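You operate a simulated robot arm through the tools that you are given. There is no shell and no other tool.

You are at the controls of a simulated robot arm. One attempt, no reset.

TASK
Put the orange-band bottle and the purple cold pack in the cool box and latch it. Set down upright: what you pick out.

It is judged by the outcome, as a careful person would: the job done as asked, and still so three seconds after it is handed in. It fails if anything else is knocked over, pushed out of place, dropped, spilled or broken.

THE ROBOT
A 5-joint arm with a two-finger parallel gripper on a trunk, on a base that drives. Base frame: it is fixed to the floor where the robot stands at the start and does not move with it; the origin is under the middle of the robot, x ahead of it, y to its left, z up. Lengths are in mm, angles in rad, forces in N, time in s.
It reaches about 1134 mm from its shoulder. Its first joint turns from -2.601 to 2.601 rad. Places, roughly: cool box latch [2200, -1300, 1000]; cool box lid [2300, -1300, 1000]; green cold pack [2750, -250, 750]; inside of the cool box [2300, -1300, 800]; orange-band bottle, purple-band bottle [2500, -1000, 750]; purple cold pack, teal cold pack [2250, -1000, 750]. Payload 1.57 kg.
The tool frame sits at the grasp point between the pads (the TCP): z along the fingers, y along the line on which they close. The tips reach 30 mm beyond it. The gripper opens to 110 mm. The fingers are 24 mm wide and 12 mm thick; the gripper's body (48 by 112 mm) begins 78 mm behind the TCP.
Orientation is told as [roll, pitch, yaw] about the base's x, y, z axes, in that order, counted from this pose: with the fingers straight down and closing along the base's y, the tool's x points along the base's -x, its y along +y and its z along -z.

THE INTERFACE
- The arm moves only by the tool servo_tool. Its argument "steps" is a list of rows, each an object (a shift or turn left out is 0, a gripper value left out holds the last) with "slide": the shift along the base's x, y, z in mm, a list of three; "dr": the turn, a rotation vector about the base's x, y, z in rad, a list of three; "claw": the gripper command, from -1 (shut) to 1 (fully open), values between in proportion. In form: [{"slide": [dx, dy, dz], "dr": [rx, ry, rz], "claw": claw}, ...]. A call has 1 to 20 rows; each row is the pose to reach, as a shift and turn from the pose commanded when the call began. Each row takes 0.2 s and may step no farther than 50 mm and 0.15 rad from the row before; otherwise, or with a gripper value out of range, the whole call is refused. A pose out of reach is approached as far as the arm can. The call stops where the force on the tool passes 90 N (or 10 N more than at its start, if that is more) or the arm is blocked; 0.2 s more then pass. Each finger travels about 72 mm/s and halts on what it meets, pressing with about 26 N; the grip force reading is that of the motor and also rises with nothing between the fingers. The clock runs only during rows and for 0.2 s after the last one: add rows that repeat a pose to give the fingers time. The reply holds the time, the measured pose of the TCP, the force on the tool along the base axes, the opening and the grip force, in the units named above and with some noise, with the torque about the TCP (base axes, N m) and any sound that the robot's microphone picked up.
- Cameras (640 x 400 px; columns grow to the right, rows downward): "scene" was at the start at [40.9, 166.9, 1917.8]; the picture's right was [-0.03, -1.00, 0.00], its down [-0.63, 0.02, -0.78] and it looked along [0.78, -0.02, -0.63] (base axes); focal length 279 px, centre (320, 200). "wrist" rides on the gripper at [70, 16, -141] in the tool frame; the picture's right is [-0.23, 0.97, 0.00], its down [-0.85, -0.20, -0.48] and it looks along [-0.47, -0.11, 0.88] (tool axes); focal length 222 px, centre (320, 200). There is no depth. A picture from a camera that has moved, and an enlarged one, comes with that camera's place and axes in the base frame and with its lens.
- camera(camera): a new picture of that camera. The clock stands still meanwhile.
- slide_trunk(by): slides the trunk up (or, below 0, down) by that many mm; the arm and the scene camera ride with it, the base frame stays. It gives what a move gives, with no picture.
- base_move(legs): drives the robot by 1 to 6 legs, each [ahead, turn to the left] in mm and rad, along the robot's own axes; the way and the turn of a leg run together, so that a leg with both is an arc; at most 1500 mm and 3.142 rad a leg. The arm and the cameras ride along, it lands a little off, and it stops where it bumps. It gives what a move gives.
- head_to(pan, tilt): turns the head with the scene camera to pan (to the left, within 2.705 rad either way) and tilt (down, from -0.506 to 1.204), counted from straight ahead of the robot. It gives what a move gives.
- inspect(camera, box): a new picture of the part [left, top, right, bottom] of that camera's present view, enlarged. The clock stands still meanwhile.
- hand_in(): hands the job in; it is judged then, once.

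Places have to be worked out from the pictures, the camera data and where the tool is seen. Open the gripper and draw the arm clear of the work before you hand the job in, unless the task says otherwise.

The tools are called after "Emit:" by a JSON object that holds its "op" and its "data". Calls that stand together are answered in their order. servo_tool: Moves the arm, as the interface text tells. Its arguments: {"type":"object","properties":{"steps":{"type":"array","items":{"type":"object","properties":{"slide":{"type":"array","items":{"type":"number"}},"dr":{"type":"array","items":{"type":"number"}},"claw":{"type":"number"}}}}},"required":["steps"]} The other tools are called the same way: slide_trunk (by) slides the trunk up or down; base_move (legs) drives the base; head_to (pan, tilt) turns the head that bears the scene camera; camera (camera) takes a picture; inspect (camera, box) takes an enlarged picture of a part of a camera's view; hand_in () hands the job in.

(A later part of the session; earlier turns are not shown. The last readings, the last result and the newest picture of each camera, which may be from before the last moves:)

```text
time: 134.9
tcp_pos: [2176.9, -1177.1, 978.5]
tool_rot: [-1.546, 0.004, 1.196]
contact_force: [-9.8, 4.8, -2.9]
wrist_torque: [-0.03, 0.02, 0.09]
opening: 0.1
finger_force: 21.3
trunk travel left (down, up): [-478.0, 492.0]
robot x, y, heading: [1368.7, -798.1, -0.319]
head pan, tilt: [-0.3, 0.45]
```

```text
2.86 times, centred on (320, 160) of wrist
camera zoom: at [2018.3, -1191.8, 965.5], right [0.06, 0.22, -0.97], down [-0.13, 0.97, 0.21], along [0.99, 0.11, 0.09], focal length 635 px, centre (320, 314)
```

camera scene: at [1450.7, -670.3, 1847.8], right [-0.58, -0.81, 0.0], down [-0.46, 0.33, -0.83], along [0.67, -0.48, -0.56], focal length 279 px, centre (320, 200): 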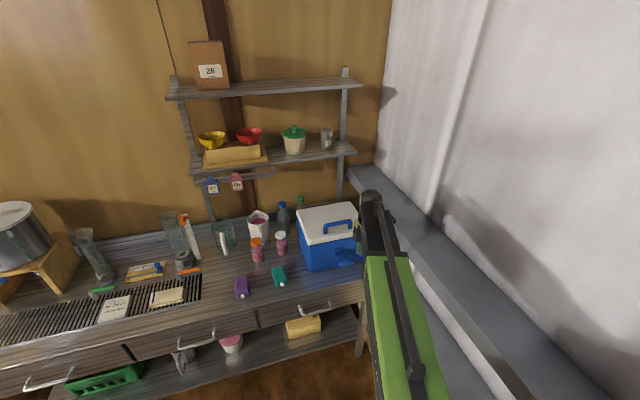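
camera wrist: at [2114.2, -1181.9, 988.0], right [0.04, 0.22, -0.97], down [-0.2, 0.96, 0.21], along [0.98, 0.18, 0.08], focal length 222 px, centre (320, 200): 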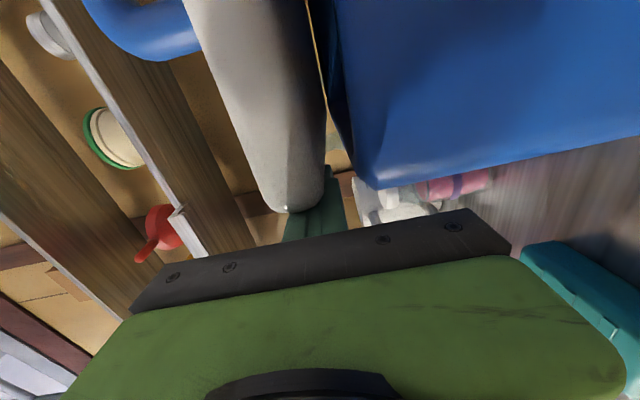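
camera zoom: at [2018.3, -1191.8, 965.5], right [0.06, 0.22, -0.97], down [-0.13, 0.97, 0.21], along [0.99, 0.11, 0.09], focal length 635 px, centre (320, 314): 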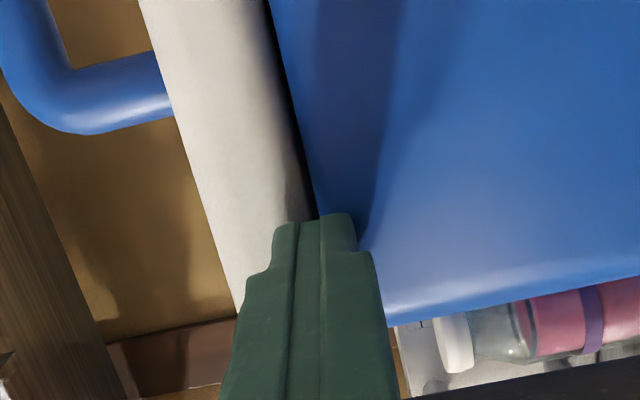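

Raising without press didn't catch it at all, so it is friction that lifts the lid. I'll press the fingertips only on the lid's lower front face (just above the rim) and lift by friction; once the contact is well above the hinge the forward push will open it.

Emit:
{"op": "servo_tool", "data": {"steps": [{"slide": [-6.2, 2, 0], "claw": -1}]}}

Emit:
{"op": "slide_trunk", "data": {"by": 10}}

Emit:
{"op": "servo_tool", "data": {"steps": [{"slide": [2.9, -0.9, 0], "claw": -1}, {"slide": [5.7, -1.8, 0], "claw": -1}, {"slide": [7.6, -2.4, 0], "claw": -1}]}}

Emit:
{"op": "inspect", "data": {"camera": "wrist", "box": [220, 90, 420, 230]}}

```text
time: 135.3
tcp_pos: [2171.0, -1175.9, 977.2]
tool_rot: [-1.544, 0.004, 1.195]
contact_force: [0.7, -0.2, 0.4]
wrist_torque: [0.03, 0.02, -0.02]
opening: 0.0
finger_force: 21.3
trunk travel left (down, up): [-478.0, 492.0]
robot x, y, heading: [1370.4, -798.0, -0.322]
head pan, tilt: [-0.3, 0.45]
```

```text
time: 135.9
tcp_pos: [2171.2, -1176.6, 987.5]
tool_rot: [-1.543, 0.004, 1.198]
contact_force: [0.7, 0.2, -0.2]
wrist_torque: [0.0, 0.02, 0.0]
opening: 0.1
finger_force: 21.0
trunk travel left (down, up): [-488.0, 482.0]
robot x, y, heading: [1368.5, -797.1, -0.317]
head pan, tilt: [-0.3, 0.45]
```

```text
time: 136.7
tcp_pos: [2176.9, -1177.3, 989.1]
tool_rot: [-1.547, 0.004, 1.194]
contact_force: [-22.7, 9.9, -2.0]
wrist_torque: [-0.03, -0.06, 0.34]
opening: 0.0
finger_force: 21.5
trunk travel left (down, up): [-488.0, 482.0]
robot x, y, heading: [1369.3, -798.3, -0.321]
head pan, tilt: [-0.3, 0.45]
```

```text
2.86 times, centred on (320, 160) of wrist
camera zoom: at [2018.6, -1191.5, 976.4], right [0.06, 0.22, -0.97], down [-0.13, 0.97, 0.21], along [0.99, 0.11, 0.09], focal length 635 px, centre (320, 314)
```

zoom: 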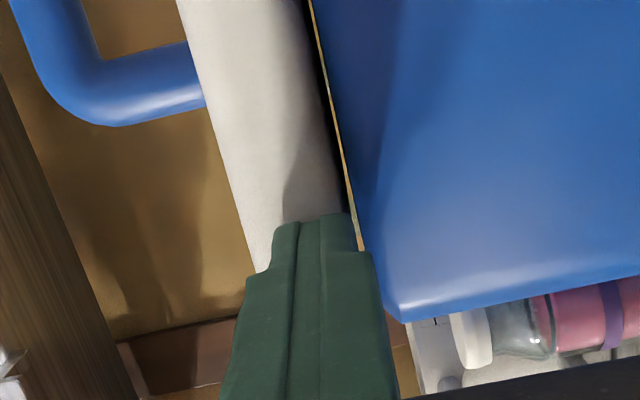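

24 N press on the lid face. Now I raise in small steps.

Emit:
{"op": "slide_trunk", "data": {"by": 4}}

Emit:
{"op": "slide_trunk", "data": {"by": 5}}

Emit:
{"op": "inspect", "data": {"camera": "wrist", "box": [220, 90, 420, 230]}}

```text
time: 137.3
tcp_pos: [2176.6, -1177.7, 992.6]
tool_rot: [-1.546, 0.001, 1.194]
contact_force: [-25.0, 11.0, -0.3]
wrist_torque: [0.05, 0.06, 0.36]
opening: 0.0
finger_force: 21.1
trunk travel left (down, up): [-492.0, 478.0]
robot x, y, heading: [1369.1, -799.5, -0.319]
head pan, tilt: [-0.3, 0.45]
```

```text
time: 137.8
tcp_pos: [2177.7, -1178.7, 997.9]
tool_rot: [-1.548, 0.002, 1.197]
contact_force: [-22.7, 9.8, -0.6]
wrist_torque: [0.06, 0.14, 0.36]
opening: 0.0
finger_force: 21.8
trunk travel left (down, up): [-497.0, 473.0]
robot x, y, heading: [1366.6, -799.0, -0.315]
head pan, tilt: [-0.3, 0.45]
```

```text
2.86 times, centred on (320, 160) of wrist
camera zoom: at [2019.1, -1191.7, 985.6], right [0.06, 0.22, -0.97], down [-0.13, 0.97, 0.21], along [0.99, 0.11, 0.09], focal length 635 px, centre (320, 314)
```

zoom: 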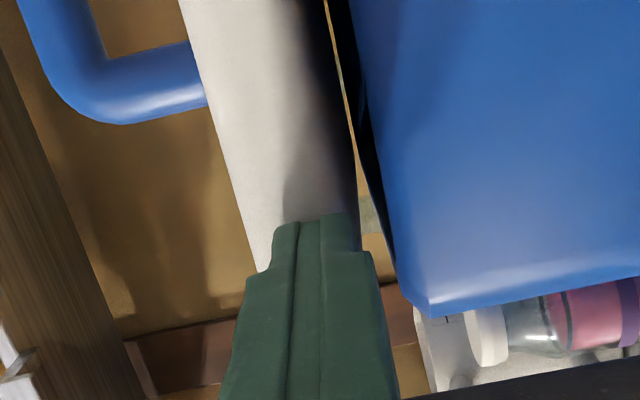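

Friction lifting works: the lid rises with the fingertips. I continue with the same press.

Emit:
{"op": "slide_trunk", "data": {"by": 7}}

Emit:
{"op": "servo_tool", "data": {"steps": [{"slide": [0.6, -0.2, 0], "claw": -1}]}}

Emit:
{"op": "slide_trunk", "data": {"by": 7}}

Emit:
{"op": "servo_tool", "data": {"steps": [{"slide": [0.8, -0.3, 0], "claw": -1}]}}

Emit:
{"op": "inspect", "data": {"camera": "wrist", "box": [220, 90, 420, 230]}}

```text
time: 138.4
tcp_pos: [2177.3, -1178.3, 1004.6]
tool_rot: [-1.548, 0.004, 1.197]
contact_force: [-18.7, 9.1, -0.8]
wrist_torque: [0.06, 0.17, 0.29]
opening: 0.0
finger_force: 21.6
trunk travel left (down, up): [-504.0, 466.0]
robot x, y, heading: [1369.6, -796.9, -0.321]
head pan, tilt: [-0.3, 0.45]
```

```text
time: 138.8
tcp_pos: [2177.2, -1177.5, 1004.8]
tool_rot: [-1.546, 0.005, 1.193]
contact_force: [-23.0, 9.8, -0.2]
wrist_torque: [0.0, 0.2, 0.3]
opening: 0.2
finger_force: 21.3
trunk travel left (down, up): [-504.0, 466.0]
robot x, y, heading: [1372.9, -798.2, -0.319]
head pan, tilt: [-0.3, 0.45]
```

```text
time: 139.3
tcp_pos: [2178.9, -1178.0, 1012.4]
tool_rot: [-1.546, 0.003, 1.194]
contact_force: [-18.5, 8.2, -0.7]
wrist_torque: [0.11, 0.2, 0.26]
opening: 0.0
finger_force: 20.8
trunk travel left (down, up): [-511.0, 459.0]
robot x, y, heading: [1368.7, -796.9, -0.315]
head pan, tilt: [-0.3, 0.45]
```

```text
time: 139.7
tcp_pos: [2177.4, -1178.7, 1012.3]
tool_rot: [-1.547, 0.003, 1.194]
contact_force: [-24.1, 9.0, 0.3]
wrist_torque: [0.13, 0.24, 0.27]
opening: 0.0
finger_force: 21.0
trunk travel left (down, up): [-511.0, 459.0]
robot x, y, heading: [1368.1, -797.0, -0.311]
head pan, tilt: [-0.3, 0.45]
```

```text
2.86 times, centred on (320, 160) of wrist
camera zoom: at [2020.1, -1192.1, 999.6], right [0.06, 0.22, -0.97], down [-0.13, 0.97, 0.21], along [0.99, 0.11, 0.09], focal length 635 px, centre (320, 314)
```

zoom: 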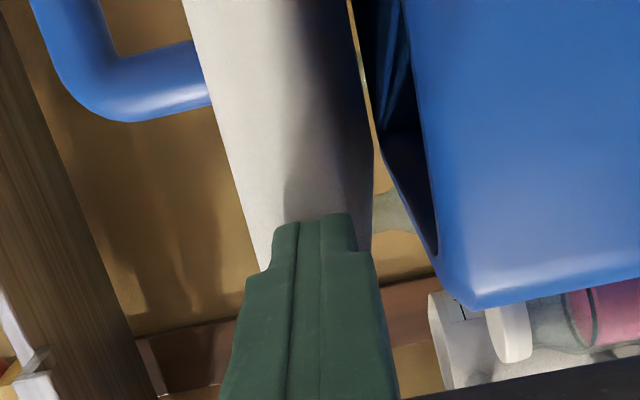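

The lid is up ~25 mm and still stuck to the fingertips. I keep going.

Emit:
{"op": "slide_trunk", "data": {"by": 8}}

Emit:
{"op": "servo_tool", "data": {"steps": [{"slide": [1, -0.3, 0], "claw": -1}]}}

Emit:
{"op": "slide_trunk", "data": {"by": 8}}

Emit:
{"op": "servo_tool", "data": {"steps": [{"slide": [1.2, -0.4, 0], "claw": -1}]}}

Emit:
{"op": "slide_trunk", "data": {"by": 8}}

Emit:
{"op": "servo_tool", "data": {"steps": [{"slide": [1.4, -0.5, 0], "claw": -1}]}}

Emit:
{"op": "inspect", "data": {"camera": "wrist", "box": [220, 90, 420, 230]}}

```text
time: 140.3
tcp_pos: [2178.7, -1179.1, 1019.5]
tool_rot: [-1.547, 0.004, 1.193]
contact_force: [-18.9, 7.1, -0.2]
wrist_torque: [0.07, 0.19, 0.2]
opening: 0.1
finger_force: 21.4
trunk travel left (down, up): [-519.0, 451.0]
robot x, y, heading: [1369.8, -796.4, -0.319]
head pan, tilt: [-0.3, 0.45]
```

```text
time: 140.7
tcp_pos: [2180.2, -1177.3, 1020.9]
tool_rot: [-1.546, 0.004, 1.194]
contact_force: [-26.8, 9.0, 1.3]
wrist_torque: [0.1, 0.22, 0.28]
opening: 0.0
finger_force: 21.3
trunk travel left (down, up): [-519.0, 451.0]
robot x, y, heading: [1368.6, -799.7, -0.321]
head pan, tilt: [-0.3, 0.45]
```

```text
time: 141.3
tcp_pos: [2178.3, -1179.0, 1027.5]
tool_rot: [-1.545, 0.004, 1.194]
contact_force: [-20.3, 5.2, 1.7]
wrist_torque: [0.05, 0.18, 0.2]
opening: 0.1
finger_force: 21.3
trunk travel left (down, up): [-527.0, 443.0]
robot x, y, heading: [1368.1, -798.2, -0.319]
head pan, tilt: [-0.3, 0.45]
```

```text
time: 141.7
tcp_pos: [2180.6, -1178.8, 1029.1]
tool_rot: [-1.55, 0.004, 1.195]
contact_force: [-29.6, 7.0, 3.2]
wrist_torque: [0.09, 0.23, 0.23]
opening: 0.0
finger_force: 21.3
trunk travel left (down, up): [-527.0, 443.0]
robot x, y, heading: [1370.5, -791.2, -0.321]
head pan, tilt: [-0.3, 0.45]
```

```text
time: 142.2
tcp_pos: [2182.0, -1179.1, 1035.6]
tool_rot: [-1.545, 0.004, 1.192]
contact_force: [-24.0, 3.7, 2.5]
wrist_torque: [0.03, 0.17, 0.13]
opening: 0.0
finger_force: 21.5
trunk travel left (down, up): [-535.0, 435.0]
robot x, y, heading: [1368.1, -796.0, -0.317]
head pan, tilt: [-0.3, 0.45]
```

```text
time: 142.6
tcp_pos: [2181.0, -1178.6, 1037.1]
tool_rot: [-1.549, 0.004, 1.194]
contact_force: [-33.7, 8.8, 5.2]
wrist_torque: [0.09, 0.18, 0.23]
opening: 0.0
finger_force: 21.4
trunk travel left (down, up): [-535.0, 435.0]
robot x, y, heading: [1366.3, -793.1, -0.32]
head pan, tilt: [-0.3, 0.45]
```

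```text
2.86 times, centred on (320, 160) of wrist
camera zoom: at [2023.6, -1193.0, 1024.5], right [0.06, 0.22, -0.97], down [-0.13, 0.97, 0.21], along [0.99, 0.11, 0.09], focal length 635 px, centre (320, 314)
```

zoom: 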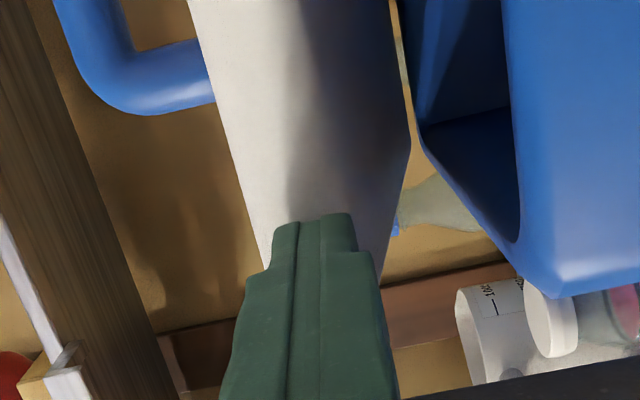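

The lid can be lifted this way, but to get under it I have a more robust idea: hook the upper finger under the handle bar with the tool pitched ~40° down and the gripper open, so the lower finger trails; after lifting, swinging the pitch up brings the lower finger beneath the lid. I set the lid down gently first and back away.

Emit:
{"op": "slide_trunk", "data": {"by": -24}}

Emit:
{"op": "slide_trunk", "data": {"by": -22}}

Emit:
{"op": "servo_tool", "data": {"steps": [{"slide": [-9.5, 3.1, 0], "claw": -1}, {"slide": [-19, 6.1, 0], "claw": -1}]}}

Emit:
{"op": "base_move", "data": {"legs": [[-60, 0]]}}

Emit:
{"op": "camera", "data": {"camera": "wrist"}}

```text
time: 143.3
tcp_pos: [2178.9, -1177.5, 1016.1]
tool_rot: [-1.549, 0.004, 1.194]
contact_force: [-65.4, 20.3, 5.3]
wrist_torque: [0.22, 0.44, 0.62]
opening: 0.0
finger_force: 20.7
trunk travel left (down, up): [-511.0, 459.0]
robot x, y, heading: [1370.8, -798.4, -0.322]
head pan, tilt: [-0.3, 0.45]
```

```text
time: 143.9
tcp_pos: [2175.7, -1176.9, 992.0]
tool_rot: [-1.55, 0.002, 1.193]
contact_force: [-58.7, 22.5, -0.1]
wrist_torque: [-0.01, 0.1, 0.69]
opening: 0.0
finger_force: 20.6
trunk travel left (down, up): [-489.0, 481.0]
robot x, y, heading: [1366.4, -799.2, -0.32]
head pan, tilt: [-0.3, 0.45]
stopped: the force on the tool passed its limit at 92 N (the readings are from after the stop); the commanded pose is now the measured one
```

```text
time: 144.5
tcp_pos: [2164.9, -1174.2, 987.9]
tool_rot: [-1.543, 0.003, 1.195]
contact_force: [1.0, 0.1, -0.5]
wrist_torque: [-0.01, 0.01, -0.02]
opening: 0.0
finger_force: 21.6
trunk travel left (down, up): [-489.0, 481.0]
robot x, y, heading: [1368.9, -796.3, -0.323]
head pan, tilt: [-0.3, 0.45]
```

```text
time: 145.5
tcp_pos: [2107.4, -1156.0, 987.3]
tool_rot: [-1.542, 0.004, 1.194]
contact_force: [-0.5, -0.5, -0.2]
wrist_torque: [-0.03, -0.01, 0.01]
opening: 0.0
finger_force: 21.5
trunk travel left (down, up): [-489.0, 481.0]
robot x, y, heading: [1311.7, -780.2, -0.318]
head pan, tilt: [-0.3, 0.45]
```

```text
taken
camera wrist: at [1949.8, -1169.8, 975.6], right [0.06, 0.22, -0.97], down [-0.12, 0.97, 0.21], along [0.99, 0.11, 0.08], focal length 222 px, centre (320, 200)
```

wrist: 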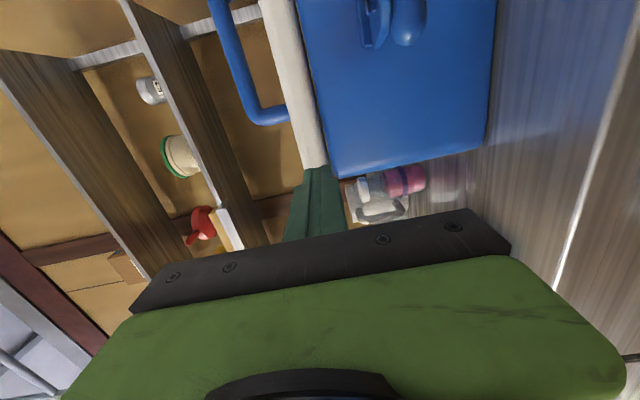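

Lid is down. I raise the trunk, open to 80 mm, pitch the tool 40° down and move up for the hook.

Emit:
{"op": "slide_trunk", "data": {"by": 168}}

Emit:
{"op": "servo_tool", "data": {"steps": [{"slide": [-2.8, 1.1, -31.4], "dr": [0.0493, 0.1246, 0], "claw": -0.3}, {"slide": [-9.5, 3.8, -62.1], "dr": [0.0987, 0.2492, 0], "claw": 0.1}, {"slide": [-20, 7.9, -91.6], "dr": [0.148, 0.3738, 0], "claw": 0.4545}, {"slide": [-33.9, 13.4, -119.3], "dr": [0.1973, 0.4984, 0], "claw": 0.4545}, {"slide": [-51.1, 20.2, -144.5], "dr": [0.2463, 0.622, 0], "claw": 0.4545}, {"slide": [-51.1, 20.2, -144.5], "dr": [0.2463, 0.622, 0], "claw": 0.4545}]}}

Emit:
{"op": "base_move", "data": {"legs": [[90, 0]]}}

Emit:
{"op": "camera", "data": {"camera": "wrist"}}

```text
time: 147.4
tcp_pos: [2108.8, -1155.8, 1155.8]
tool_rot: [-1.542, 0.002, 1.195]
contact_force: [0.2, 1.4, -1.2]
wrist_torque: [-0.02, -0.02, 0.03]
opening: 0.1
finger_force: 21.4
trunk travel left (down, up): [-657.0, 313.0]
robot x, y, heading: [1309.4, -778.0, -0.322]
head pan, tilt: [-0.3, 0.45]
```

```text
time: 148.8
tcp_pos: [2058.1, -1136.8, 1009.5]
tool_rot: [-0.873, 0.005, 1.195]
contact_force: [0.6, -0.4, 0.4]
wrist_torque: [-0.01, -0.03, 0.0]
opening: 80.1
finger_force: 0.0
trunk travel left (down, up): [-657.0, 313.0]
robot x, y, heading: [1311.9, -778.3, -0.323]
head pan, tilt: [-0.3, 0.45]
```

```text
time: 149.9
tcp_pos: [2144.9, -1166.1, 1008.9]
tool_rot: [-0.873, 0.003, 1.195]
contact_force: [0.7, -0.5, -0.1]
wrist_torque: [0.01, 0.01, 0.0]
opening: 80.0
finger_force: 0.0
trunk travel left (down, up): [-657.0, 313.0]
robot x, y, heading: [1395.4, -806.1, -0.321]
head pan, tilt: [-0.3, 0.45]
```

```text
taken
camera wrist: at [2007.9, -1186.9, 1087.6], right [-0.5, 0.44, -0.75], down [0.09, 0.88, 0.46], along [0.86, 0.16, -0.48], focal length 222 px, centre (320, 200)
```

wrist: 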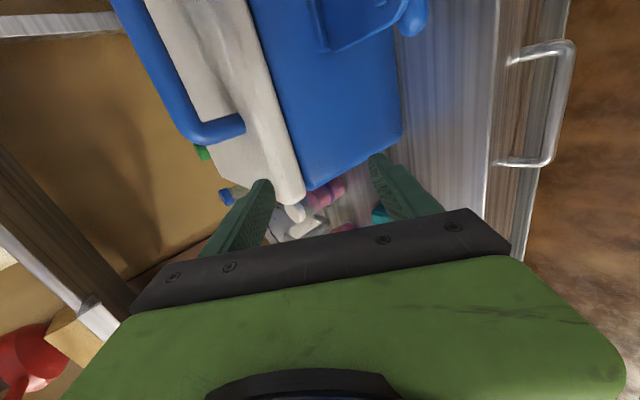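

Emit:
{"op": "servo_tool", "data": {"steps": [{"slide": [-9.1, -28.3, 0], "dr": [0, 0, -0.036], "claw": 0.4545}, {"slide": [-18.2, -56.5, 0], "dr": [0, 0, -0.071], "claw": 0.4545}, {"slide": [-27.2, -84.8, 0], "dr": [0, 0, -0.107], "claw": 0.4545}, {"slide": [-27.2, -84.8, 0], "dr": [0, 0, -0.107], "claw": 0.4545}]}}

Emit:
{"op": "slide_trunk", "data": {"by": -5}}

Emit:
{"op": "camera", "data": {"camera": "wrist"}}

Emit:
{"op": "inspect", "data": {"camera": "wrist", "box": [180, 60, 440, 240]}}

```text
time: 150.9
tcp_pos: [2116.1, -1250.1, 1010.0]
tool_rot: [-0.876, 0.002, 1.09]
contact_force: [-0.1, 0.2, 0.2]
wrist_torque: [-0.01, -0.02, 0.01]
opening: 80.0
finger_force: 0.1
trunk travel left (down, up): [-657.0, 313.0]
robot x, y, heading: [1395.8, -806.5, -0.322]
head pan, tilt: [-0.3, 0.45]
```

```text
time: 151.4
tcp_pos: [2115.3, -1249.7, 1005.2]
tool_rot: [-0.876, 0.0, 1.088]
contact_force: [-0.8, -0.4, 0.3]
wrist_torque: [0.0, 0.0, 0.01]
opening: 80.0
finger_force: 0.1
trunk travel left (down, up): [-652.0, 318.0]
robot x, y, heading: [1397.1, -803.6, -0.317]
head pan, tilt: [-0.3, 0.45]
```

```text
taken
camera wrist: at [1977.0, -1257.1, 1083.3], right [-0.45, 0.49, -0.75], down [0.18, 0.87, 0.46], along [0.87, 0.07, -0.48], focal length 222 px, centre (320, 200)
```

wrist: 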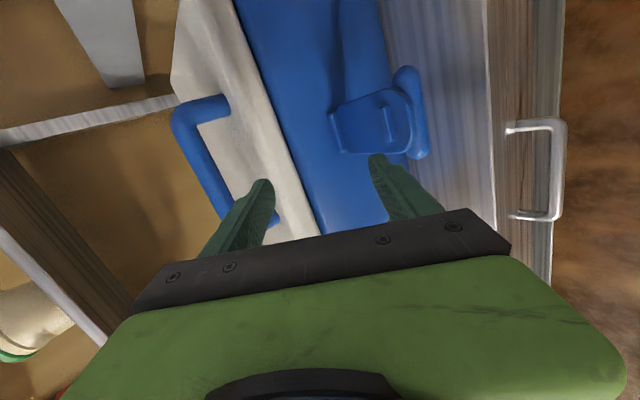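

```text
2.22 times, centred on (310, 150) of wrist
camera zoom: at [1977.0, -1257.1, 1083.3], right [-0.45, 0.49, -0.75], down [0.18, 0.87, 0.46], along [0.87, 0.07, -0.48], focal length 494 px, centre (342, 311)
```

zoom: 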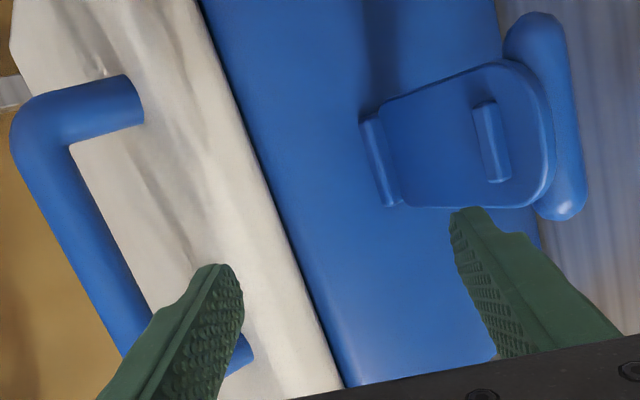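

Geometry checks: my predicted bar position matches the image within a few px. I advance along the box normal, fingertip aimed between lid top and bar, in the arch's left half.

Emit:
{"op": "servo_tool", "data": {"steps": [{"slide": [9.5, -3.1, 0], "claw": 0.4545}, {"slide": [19, -6.1, 0], "claw": 0.4545}, {"slide": [28.6, -9.2, 0], "claw": 0.4545}, {"slide": [38.1, -12.2, 0], "claw": 0.4545}]}}

Emit:
{"op": "inspect", "data": {"camera": "wrist", "box": [180, 60, 440, 240]}}

```text
time: 152.4
tcp_pos: [2153.3, -1261.5, 1004.2]
tool_rot: [-0.874, 0.001, 1.089]
contact_force: [-0.7, 0.0, 0.8]
wrist_torque: [-0.02, 0.02, 0.02]
opening: 79.9
finger_force: 0.1
trunk travel left (down, up): [-652.0, 318.0]
robot x, y, heading: [1397.7, -804.2, -0.313]
head pan, tilt: [-0.3, 0.45]
```

```text
2.22 times, centred on (310, 150) of wrist
camera zoom: at [2015.5, -1269.3, 1083.1], right [-0.45, 0.49, -0.75], down [0.18, 0.87, 0.46], along [0.87, 0.07, -0.48], focal length 494 px, centre (342, 311)
```

zoom: 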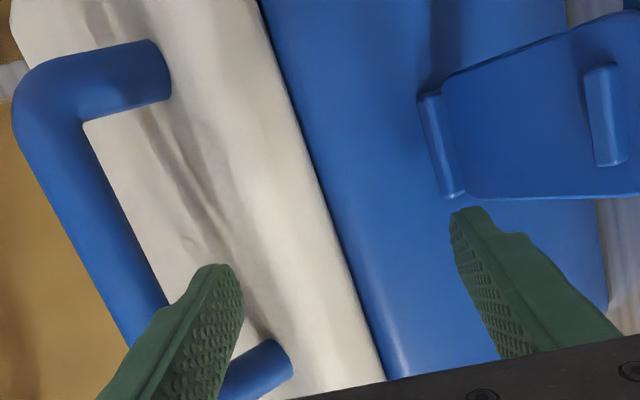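

Emit:
{"op": "servo_tool", "data": {"steps": [{"slide": [5.7, -1.8, 0], "claw": 0.4545}, {"slide": [11.4, -3.7, 0], "claw": 0.4545}, {"slide": [16.2, -5.2, 0], "claw": 0.4545}]}}

Emit:
{"op": "inspect", "data": {"camera": "wrist", "box": [180, 60, 440, 240]}}

```text
time: 153.2
tcp_pos: [2169.3, -1267.2, 1005.7]
tool_rot: [-0.877, 0.003, 1.088]
contact_force: [-0.2, 0.6, 0.3]
wrist_torque: [0.04, -0.04, 0.02]
opening: 79.9
finger_force: 0.0
trunk travel left (down, up): [-652.0, 318.0]
robot x, y, heading: [1394.4, -806.1, -0.323]
head pan, tilt: [-0.3, 0.45]
```

```text
2.22 times, centred on (310, 150) of wrist
camera zoom: at [2031.1, -1275.5, 1083.3], right [-0.45, 0.49, -0.75], down [0.18, 0.87, 0.46], along [0.87, 0.07, -0.48], focal length 494 px, centre (342, 311)
```

zoom: 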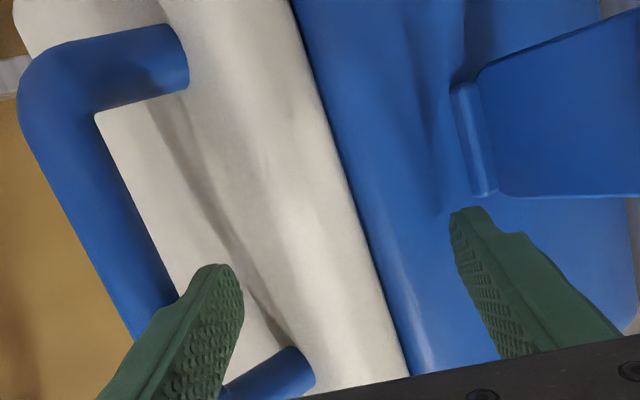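

No contact; the tip has passed below and beyond the bar. I raise to hook it.

Emit:
{"op": "slide_trunk", "data": {"by": 7}}

Emit:
{"op": "slide_trunk", "data": {"by": 7}}

Emit:
{"op": "inspect", "data": {"camera": "wrist", "box": [180, 60, 440, 240]}}

```text
time: 153.8
tcp_pos: [2170.2, -1267.6, 1011.0]
tool_rot: [-0.876, 0.002, 1.09]
contact_force: [-0.8, 0.4, -2.8]
wrist_torque: [0.02, 0.05, 0.01]
opening: 78.2
finger_force: 0.1
trunk travel left (down, up): [-659.0, 311.0]
robot x, y, heading: [1396.7, -804.7, -0.325]
head pan, tilt: [-0.3, 0.45]
```

```text
time: 154.4
tcp_pos: [2169.0, -1268.1, 1018.9]
tool_rot: [-0.875, 0.001, 1.09]
contact_force: [-1.0, 0.6, -1.5]
wrist_torque: [0.02, 0.03, 0.03]
opening: 78.1
finger_force: 0.1
trunk travel left (down, up): [-666.0, 304.0]
robot x, y, heading: [1399.8, -807.5, -0.323]
head pan, tilt: [-0.3, 0.45]
```

```text
2.22 times, centred on (310, 150) of wrist
camera zoom: at [2031.0, -1275.5, 1097.2], right [-0.45, 0.49, -0.75], down [0.18, 0.87, 0.46], along [0.87, 0.07, -0.48], focal length 494 px, centre (342, 311)
```

zoom: 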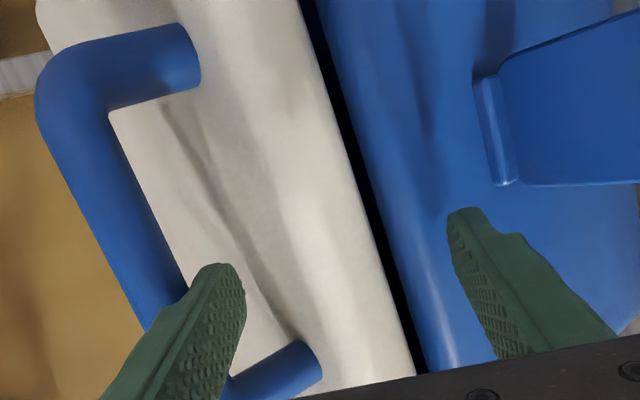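

Hooked: the lid gap is opening with ~2 N load. I continue raising with slight forward motion.

Emit:
{"op": "slide_trunk", "data": {"by": 8}}

Emit:
{"op": "servo_tool", "data": {"steps": [{"slide": [3.8, -1.2, 0], "claw": 0.4545}]}}

Emit:
{"op": "slide_trunk", "data": {"by": 8}}

Emit:
{"op": "servo_tool", "data": {"steps": [{"slide": [3.8, -1.2, 0], "claw": 0.4545}]}}

Emit:
{"op": "slide_trunk", "data": {"by": 8}}

Emit:
{"op": "inspect", "data": {"camera": "wrist", "box": [180, 60, 440, 240]}}

```text
time: 154.9
tcp_pos: [2170.2, -1267.9, 1027.7]
tool_rot: [-0.877, 0.002, 1.088]
contact_force: [-2.0, 0.2, -2.1]
wrist_torque: [0.02, 0.03, 0.01]
opening: 77.9
finger_force: 0.1
trunk travel left (down, up): [-674.0, 296.0]
robot x, y, heading: [1398.8, -804.7, -0.319]
head pan, tilt: [-0.3, 0.45]
```

```text
time: 155.3
tcp_pos: [2172.4, -1268.8, 1027.7]
tool_rot: [-0.879, 0.002, 1.09]
contact_force: [-5.5, 1.6, -0.9]
wrist_torque: [-0.04, -0.13, 0.0]
opening: 76.5
finger_force: 0.1
trunk travel left (down, up): [-674.0, 296.0]
robot x, y, heading: [1397.7, -804.1, -0.325]
head pan, tilt: [-0.3, 0.45]
```

```text
time: 155.9
tcp_pos: [2172.3, -1270.0, 1035.2]
tool_rot: [-0.878, 0.0, 1.09]
contact_force: [-1.0, 0.7, -1.8]
wrist_torque: [0.04, 0.08, 0.01]
opening: 77.8
finger_force: 0.1
trunk travel left (down, up): [-682.0, 288.0]
robot x, y, heading: [1401.3, -809.2, -0.319]
head pan, tilt: [-0.3, 0.45]
```

```text
time: 156.3
tcp_pos: [2177.8, -1270.6, 1034.5]
tool_rot: [-0.879, 0.002, 1.09]
contact_force: [-3.1, 1.1, -1.2]
wrist_torque: [-0.04, -0.1, 0.02]
opening: 76.8
finger_force: 0.1
trunk travel left (down, up): [-682.0, 288.0]
robot x, y, heading: [1394.9, -805.1, -0.32]
head pan, tilt: [-0.3, 0.45]
```

```text
time: 156.9
tcp_pos: [2177.1, -1272.4, 1043.5]
tool_rot: [-0.879, 0.002, 1.088]
contact_force: [-1.9, 0.7, -2.0]
wrist_torque: [0.01, 0.01, 0.05]
opening: 78.1
finger_force: 0.1
trunk travel left (down, up): [-690.0, 280.0]
robot x, y, heading: [1395.1, -805.8, -0.317]
head pan, tilt: [-0.3, 0.45]
```

```text
2.22 times, centred on (310, 150) of wrist
camera zoom: at [2039.1, -1278.6, 1121.3], right [-0.45, 0.49, -0.75], down [0.18, 0.87, 0.46], along [0.88, 0.07, -0.48], focal length 494 px, centre (342, 311)
```

zoom: 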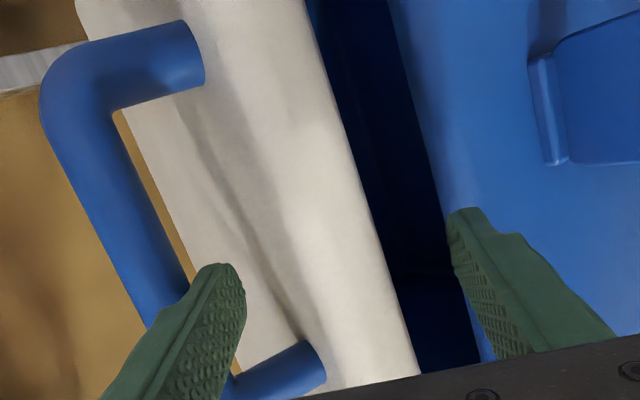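

The lid is rising on the hook and the lower fingertip is just above the rim. I raise 6 mm more, then start swinging the pitch up while advancing.

Emit:
{"op": "slide_trunk", "data": {"by": 6}}

Emit:
{"op": "servo_tool", "data": {"steps": [{"slide": [3, -1, 6], "dr": [-0.0153, -0.0292, 0], "claw": 0.4545}, {"slide": [6.2, -2, 12.3], "dr": [-0.0306, -0.0585, 0], "claw": 0.4545}, {"slide": [12, -3.8, 18.8], "dr": [-0.046, -0.0877, 0], "claw": 0.4545}, {"slide": [17.6, -5.6, 25.2], "dr": [-0.0613, -0.1169, 0], "claw": 0.4545}]}}

Emit:
{"op": "inspect", "data": {"camera": "wrist", "box": [180, 60, 440, 240]}}

```text
time: 157.4
tcp_pos: [2178.2, -1271.5, 1049.2]
tool_rot: [-0.877, 0.002, 1.089]
contact_force: [-0.5, 1.2, -0.8]
wrist_torque: [-0.01, 0.06, 0.02]
opening: 78.1
finger_force: 0.0
trunk travel left (down, up): [-696.0, 274.0]
robot x, y, heading: [1396.1, -801.6, -0.316]
head pan, tilt: [-0.3, 0.45]
```

```text
time: 158.4
tcp_pos: [2194.2, -1279.4, 1074.2]
tool_rot: [-1.01, 0.004, 1.089]
contact_force: [-0.7, 2.2, -2.5]
wrist_torque: [-0.06, 0.1, 0.08]
opening: 77.6
finger_force: 0.1
trunk travel left (down, up): [-696.0, 274.0]
robot x, y, heading: [1396.2, -802.7, -0.321]
head pan, tilt: [-0.3, 0.45]
```

```text
2.22 times, centred on (310, 150) of wrist
camera zoom: at [2048.1, -1281.5, 1136.4], right [-0.35, 0.44, -0.83], down [0.13, 0.9, 0.42], along [0.93, 0.04, -0.38], focal length 494 px, centre (342, 311)
```

zoom: 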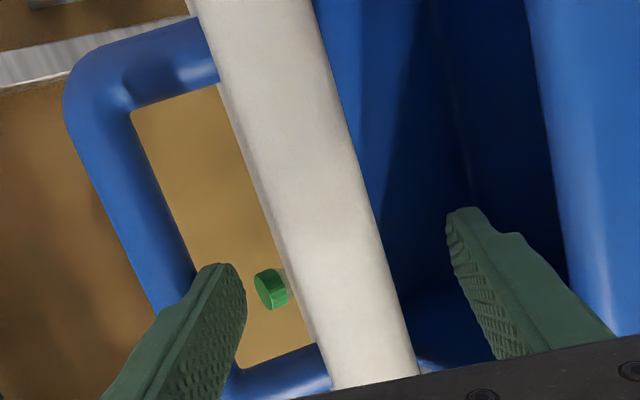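

Excellent — the lower finger is now above the box cavity beneath the lid. I continue the swing to about 25° pitch.

Emit:
{"op": "servo_tool", "data": {"steps": [{"slide": [7, -2.2, 6.5], "dr": [-0.0144, -0.0275, 0], "claw": 0.4545}, {"slide": [13.8, -4.5, 12.6], "dr": [-0.0288, -0.0549, 0], "claw": 0.4545}, {"slide": [21.5, -6.9, 19.2], "dr": [-0.0432, -0.0824, 0], "claw": 0.4545}, {"slide": [29.3, -9.4, 25.6], "dr": [-0.0576, -0.1098, 0], "claw": 0.4545}]}}

Emit:
{"op": "camera", "data": {"camera": "wrist"}}

Emit:
{"op": "inspect", "data": {"camera": "scene", "box": [240, 130, 420, 290]}}

```text
time: 159.4
tcp_pos: [2224.8, -1286.4, 1099.9]
tool_rot: [-1.135, 0.004, 1.089]
contact_force: [-1.7, -1.0, -1.7]
wrist_torque: [0.03, 0.03, 0.0]
opening: 77.9
finger_force: 0.0
trunk travel left (down, up): [-696.0, 274.0]
robot x, y, heading: [1401.5, -805.4, -0.317]
head pan, tilt: [-0.3, 0.45]
```

```text
taken
camera wrist: at [2072.2, -1286.8, 1146.0], right [-0.26, 0.39, -0.88], down [0.09, 0.92, 0.38], along [0.96, 0.02, -0.27], focal length 222 px, centre (320, 200)
```

wrist: 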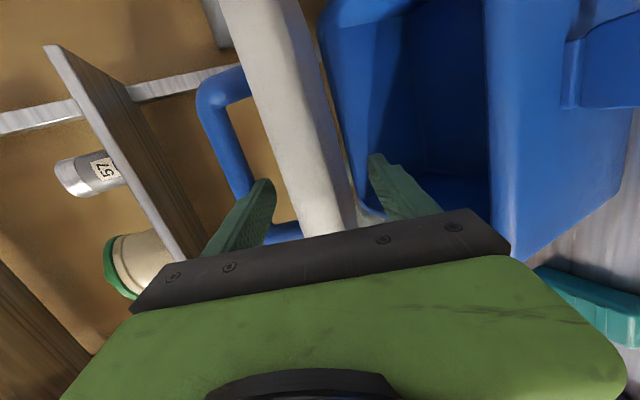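

```text
2.50 times, centred on (330, 210) of scene
camera zoom: at [1483.8, -682.6, 1710.0], right [-0.58, -0.81, 0.0], down [-0.35, 0.25, -0.9], along [0.73, -0.52, -0.44], focal length 698 px, centre (295, 175)
```

zoom: 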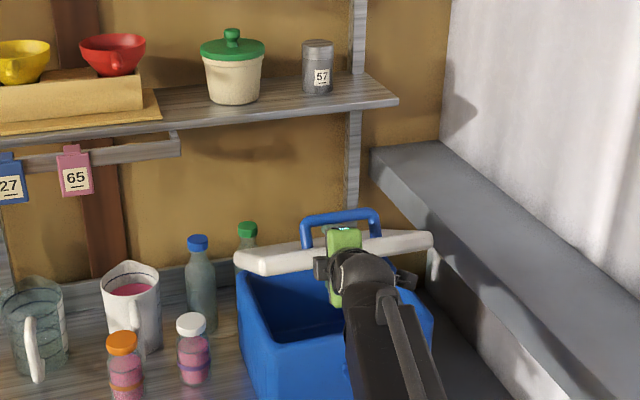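

The lid is at ~30° resting on the hook, with the lower finger about 30 mm under its lower face. I narrow the gripper so the lower finger comes up to carry the lid.

Emit:
{"op": "servo_tool", "data": {"steps": [{"slide": [0, 0, 0], "claw": 0.2}, {"slide": [0, 0, 0], "claw": 0.0}, {"slide": [0, 0, 0], "claw": -0.1}, {"slide": [0, 0, 0], "claw": -0.15}, {"slide": [0, 0, 0], "claw": -0.15}]}}

Emit:
{"op": "camera", "data": {"camera": "wrist"}}

Emit:
{"op": "inspect", "data": {"camera": "wrist", "box": [180, 60, 440, 240]}}

```text
time: 160.6
tcp_pos: [2224.1, -1286.7, 1100.0]
tool_rot: [-1.134, 0.005, 1.088]
contact_force: [-1.4, 2.4, -2.1]
wrist_torque: [0.02, 0.09, 0.05]
opening: 48.8
finger_force: 0.6
trunk travel left (down, up): [-696.0, 274.0]
robot x, y, heading: [1395.6, -804.4, -0.318]
head pan, tilt: [-0.3, 0.45]
```

```text
taken
camera wrist: at [2072.2, -1286.5, 1145.9], right [-0.26, 0.39, -0.88], down [0.09, 0.92, 0.38], along [0.96, 0.02, -0.27], focal length 222 px, centre (320, 200)
```

wrist: 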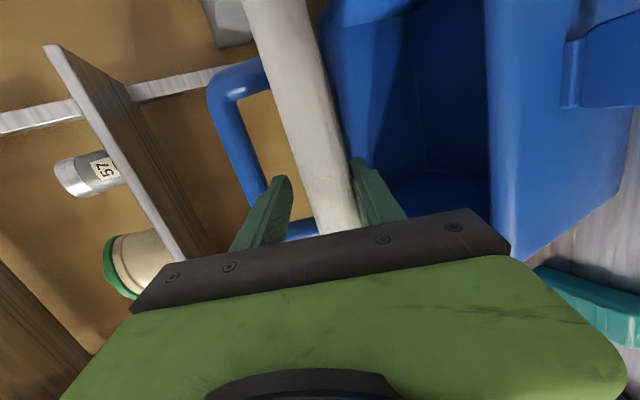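

```text
2.22 times, centred on (310, 150) of wrist
camera zoom: at [2072.2, -1286.5, 1145.9], right [-0.26, 0.39, -0.88], down [0.09, 0.92, 0.38], along [0.96, 0.02, -0.27], focal length 494 px, centre (342, 311)
```

zoom: 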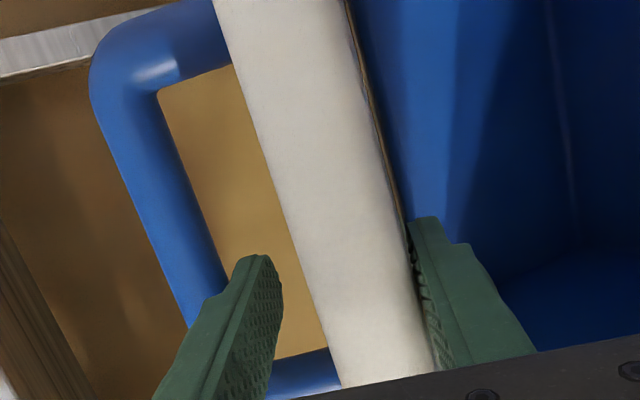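

The lower finger has met the lid's lower face. I now withdraw about 28 mm so the upper finger leaves the handle arch while the lower finger carries the lid.

Emit:
{"op": "servo_tool", "data": {"steps": [{"slide": [-9.5, 3.1, 0], "claw": -0.15}, {"slide": [-19, 6.1, 0], "claw": -0.15}]}}

Emit:
{"op": "inspect", "data": {"camera": "wrist", "box": [180, 60, 440, 240]}}

```text
time: 161.2
tcp_pos: [2205.2, -1282.5, 1101.5]
tool_rot: [-1.133, 0.003, 1.09]
contact_force: [-1.9, 0.7, -1.9]
wrist_torque: [-0.02, 0.0, 0.05]
opening: 48.7
finger_force: 1.6
trunk travel left (down, up): [-696.0, 274.0]
robot x, y, heading: [1400.2, -804.0, -0.321]
head pan, tilt: [-0.3, 0.45]
```

```text
2.22 times, centred on (310, 150) of wrist
camera zoom: at [2053.1, -1282.4, 1145.8], right [-0.26, 0.39, -0.88], down [0.09, 0.92, 0.38], along [0.96, 0.02, -0.28], focal length 494 px, centre (342, 311)
```

zoom: 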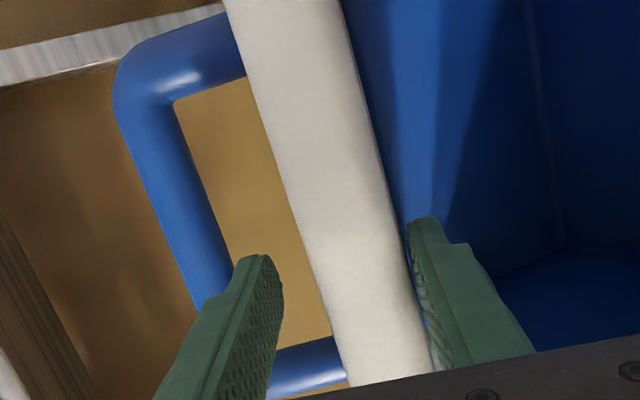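

Emit:
{"op": "servo_tool", "data": {"steps": [{"slide": [-5.7, 1.8, 0], "claw": -0.15}, {"slide": [-11.4, 3.7, 0], "claw": -0.15}]}}

Emit:
{"op": "inspect", "data": {"camera": "wrist", "box": [180, 60, 440, 240]}}

Emit:
{"op": "inspect", "data": {"camera": "scene", "box": [270, 150, 400, 260]}}

```text
time: 161.8
tcp_pos: [2194.3, -1277.5, 1100.5]
tool_rot: [-1.132, 0.003, 1.089]
contact_force: [0.0, -0.6, -2.0]
wrist_torque: [-0.02, 0.02, -0.02]
opening: 48.7
finger_force: 1.2
trunk travel left (down, up): [-696.0, 274.0]
robot x, y, heading: [1397.8, -808.5, -0.321]
head pan, tilt: [-0.3, 0.45]
```

```text
2.22 times, centred on (310, 150) of wrist
camera zoom: at [2042.5, -1277.2, 1145.7], right [-0.26, 0.39, -0.88], down [0.09, 0.92, 0.38], along [0.96, 0.02, -0.28], focal length 494 px, centre (342, 311)
```

zoom: 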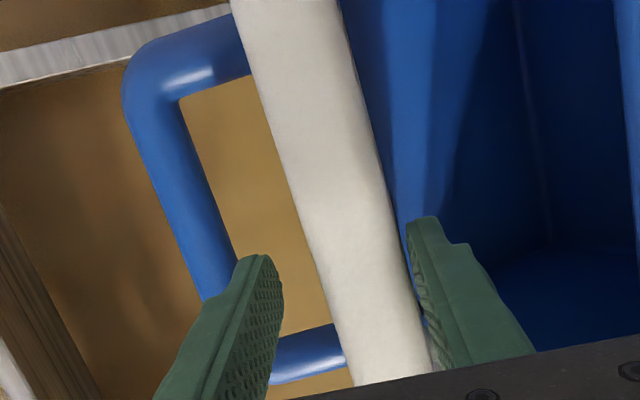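

```text
3.64 times, centred on (335, 205) of scene
camera zoom: at [1484.1, -682.5, 1710.0], right [-0.58, -0.81, 0.0], down [-0.35, 0.25, -0.9], along [0.73, -0.52, -0.44], focal length 1015 px, centre (266, 182)
```

zoom: 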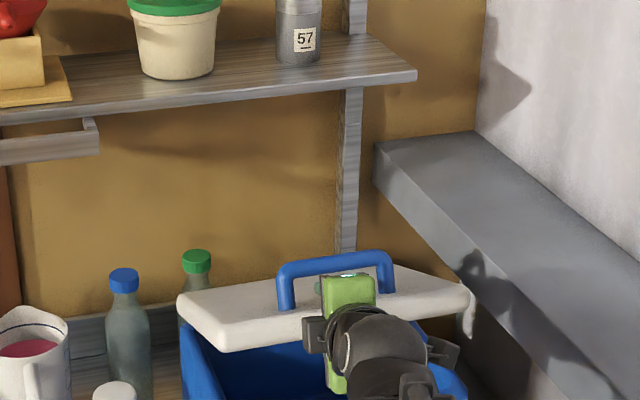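

The lid is carried by the lower finger alone now. I swing the pitch from 25° to 15° while moving forward, which lifts the lid further and moves the handle away from the upper finger.

Emit:
{"op": "servo_tool", "data": {"steps": [{"slide": [3.4, -1.1, 6.4], "dr": [-0.0137, -0.0262, 0], "claw": -0.15}, {"slide": [6.7, -2.1, 12.7], "dr": [-0.0274, -0.0523, 0], "claw": -0.15}, {"slide": [10.5, -3.4, 19.3], "dr": [-0.0411, -0.0785, 0], "claw": -0.15}, {"slide": [14.3, -4.6, 25.8], "dr": [-0.0547, -0.1046, 0], "claw": -0.15}]}}

Emit:
{"op": "inspect", "data": {"camera": "wrist", "box": [180, 60, 440, 240]}}

```text
time: 162.8
tcp_pos: [2207.8, -1280.8, 1127.2]
tool_rot: [-1.251, 0.002, 1.09]
contact_force: [-0.7, 1.1, -2.3]
wrist_torque: [0.05, 0.06, 0.0]
opening: 48.7
finger_force: 1.4
trunk travel left (down, up): [-696.0, 274.0]
robot x, y, heading: [1397.9, -805.3, -0.319]
head pan, tilt: [-0.3, 0.45]
```

```text
2.22 times, centred on (310, 150) of wrist
camera zoom: at [2051.9, -1279.2, 1155.8], right [-0.17, 0.34, -0.93], down [0.05, 0.94, 0.34], along [0.98, 0.01, -0.17], focal length 494 px, centre (342, 311)
```

zoom: 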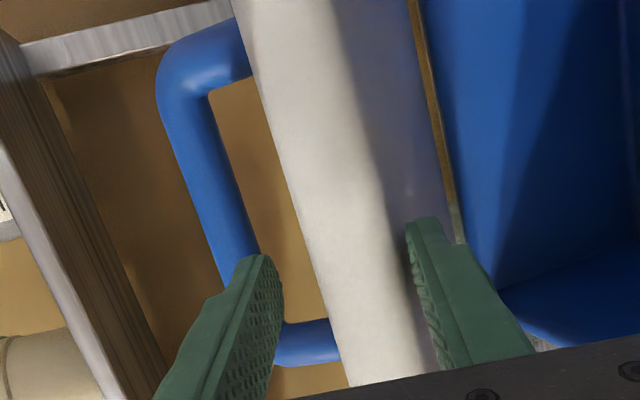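

Emit:
{"op": "servo_tool", "data": {"steps": [{"slide": [4.1, -1.3, 6.6], "dr": [-0.0135, -0.0257, 0], "claw": -0.15}, {"slide": [8.2, -2.6, 13.1], "dr": [-0.0269, -0.0514, 0], "claw": -0.15}]}}

Emit:
{"op": "inspect", "data": {"camera": "wrist", "box": [180, 60, 440, 240]}}

Emit:
{"op": "inspect", "data": {"camera": "scene", "box": [260, 130, 420, 250]}}

```text
time: 163.4
tcp_pos: [2217.9, -1282.8, 1139.6]
tool_rot: [-1.31, 0.003, 1.088]
contact_force: [-1.6, 1.0, -1.5]
wrist_torque: [-0.01, 0.07, 0.03]
opening: 48.1
finger_force: 1.1
trunk travel left (down, up): [-696.0, 274.0]
robot x, y, heading: [1399.0, -809.6, -0.324]
head pan, tilt: [-0.3, 0.45]
```

```text
2.22 times, centred on (310, 150) of wrist
camera zoom: at [2059.6, -1281.5, 1160.9], right [-0.12, 0.32, -0.94], down [0.03, 0.95, 0.31], along [0.99, 0.01, -0.12], focal length 494 px, centre (342, 311)
```

zoom: 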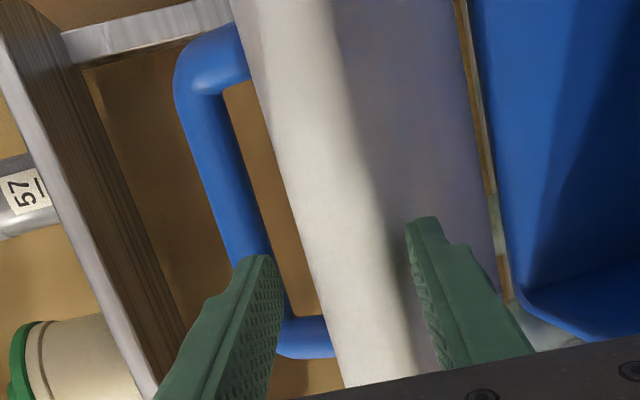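

```text
3.33 times, centred on (340, 190) of scene
camera zoom: at [1483.8, -682.3, 1709.9], right [-0.58, -0.81, 0.0], down [-0.35, 0.25, -0.9], along [0.73, -0.52, -0.44], focal length 931 px, centre (253, 233)
```

zoom: 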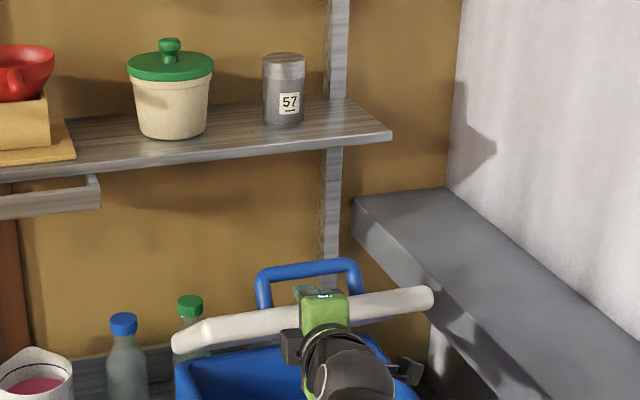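

Lid at ~40°, held by the lower finger, upper finger clear above its edge. I continue: pitch toward level, advancing and opening the gripper gradually so the upper finger stays above the lid edge.

Emit:
{"op": "servo_tool", "data": {"steps": [{"slide": [5.7, -1.8, 9.8], "dr": [-0.0199, -0.0381, 0.002], "claw": -0.09}, {"slide": [11.9, -3.8, 19.7], "dr": [-0.0399, -0.0762, 0.004], "claw": -0.0545}, {"slide": [17.4, -5.6, 24.9], "dr": [-0.0501, -0.0957, 0.005], "claw": -0.02}, {"slide": [22.9, -7.3, 30], "dr": [-0.0603, -0.1152, 0.006], "claw": 0}]}}

Emit:
{"op": "inspect", "data": {"camera": "wrist", "box": [180, 60, 440, 240]}}

```text
time: 164.4
tcp_pos: [2241.1, -1290.7, 1169.6]
tool_rot: [-1.437, 0.003, 1.092]
contact_force: [-1.5, 0.0, -0.8]
wrist_torque: [0.03, 0.05, -0.01]
opening: 55.9
finger_force: 0.7
trunk travel left (down, up): [-696.0, 274.0]
robot x, y, heading: [1400.2, -806.9, -0.32]
head pan, tilt: [-0.3, 0.45]
```

```text
2.22 times, centred on (310, 150) of wrist
camera zoom: at [2081.4, -1287.5, 1172.8], right [-0.01, 0.26, -0.97], down [0.0, 0.97, 0.26], along [1.0, 0.01, -0.01], focal length 494 px, centre (342, 311)
```

zoom: 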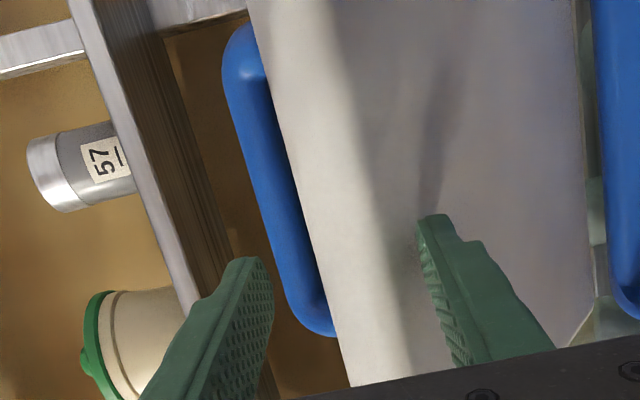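

The lid is near 50°. I continue to level pitch (keeping the upper finger below the shelf, whose underside I estimate at z ≈ 1266).

Emit:
{"op": "servo_tool", "data": {"steps": [{"slide": [6.1, -2, 5.1], "dr": [-0.0102, -0.0195, 0.001], "claw": 0.03}, {"slide": [12.3, -4, 10.3], "dr": [-0.0204, -0.039, 0.002], "claw": 0.0545}, {"slide": [17.8, -5.7, 15.3], "dr": [-0.0304, -0.058, 0.003], "claw": 0.08}, {"slide": [23.3, -7.5, 20.4], "dr": [-0.0403, -0.0771, 0.004], "claw": 0.109}, {"slide": [29.3, -9.4, 25.5], "dr": [-0.05, -0.096, 0.005], "claw": 0.135}, {"slide": [35.2, -11.3, 30.7], "dr": [-0.0607, -0.1161, 0.006], "claw": 0.1636}]}}

Emit:
{"op": "inspect", "data": {"camera": "wrist", "box": [180, 60, 440, 240]}}

Emit:
{"op": "inspect", "data": {"camera": "scene", "box": [260, 110, 420, 250]}}

```text
time: 165.8
tcp_pos: [2276.0, -1303.9, 1199.1]
tool_rot: [-1.561, 0.004, 1.098]
contact_force: [-0.8, 0.7, 0.0]
wrist_torque: [0.04, 0.09, 0.01]
opening: 64.1
finger_force: 0.7
trunk travel left (down, up): [-696.0, 274.0]
robot x, y, heading: [1397.9, -805.5, -0.317]
head pan, tilt: [-0.3, 0.45]
```

```text
2.22 times, centred on (310, 150) of wrist
camera zoom: at [2117.5, -1301.7, 1184.5], right [0.09, 0.2, -0.97], down [-0.03, 0.98, 0.2], along [0.99, 0.01, 0.1], focal length 494 px, centre (342, 311)
```

zoom: 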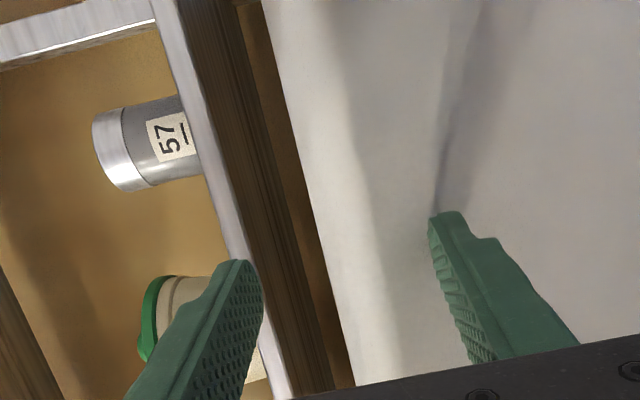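

```text
2.86 times, centred on (340, 180) of scene
camera zoom: at [1483.9, -682.4, 1710.0], right [-0.58, -0.81, 0.0], down [-0.35, 0.25, -0.9], along [0.73, -0.52, -0.44], focal length 798 px, centre (263, 257)
```

zoom: 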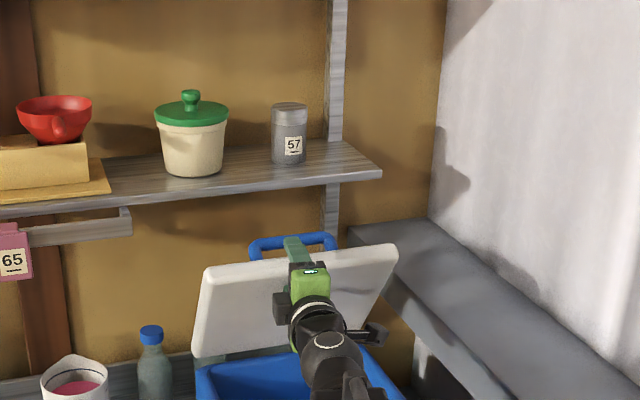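

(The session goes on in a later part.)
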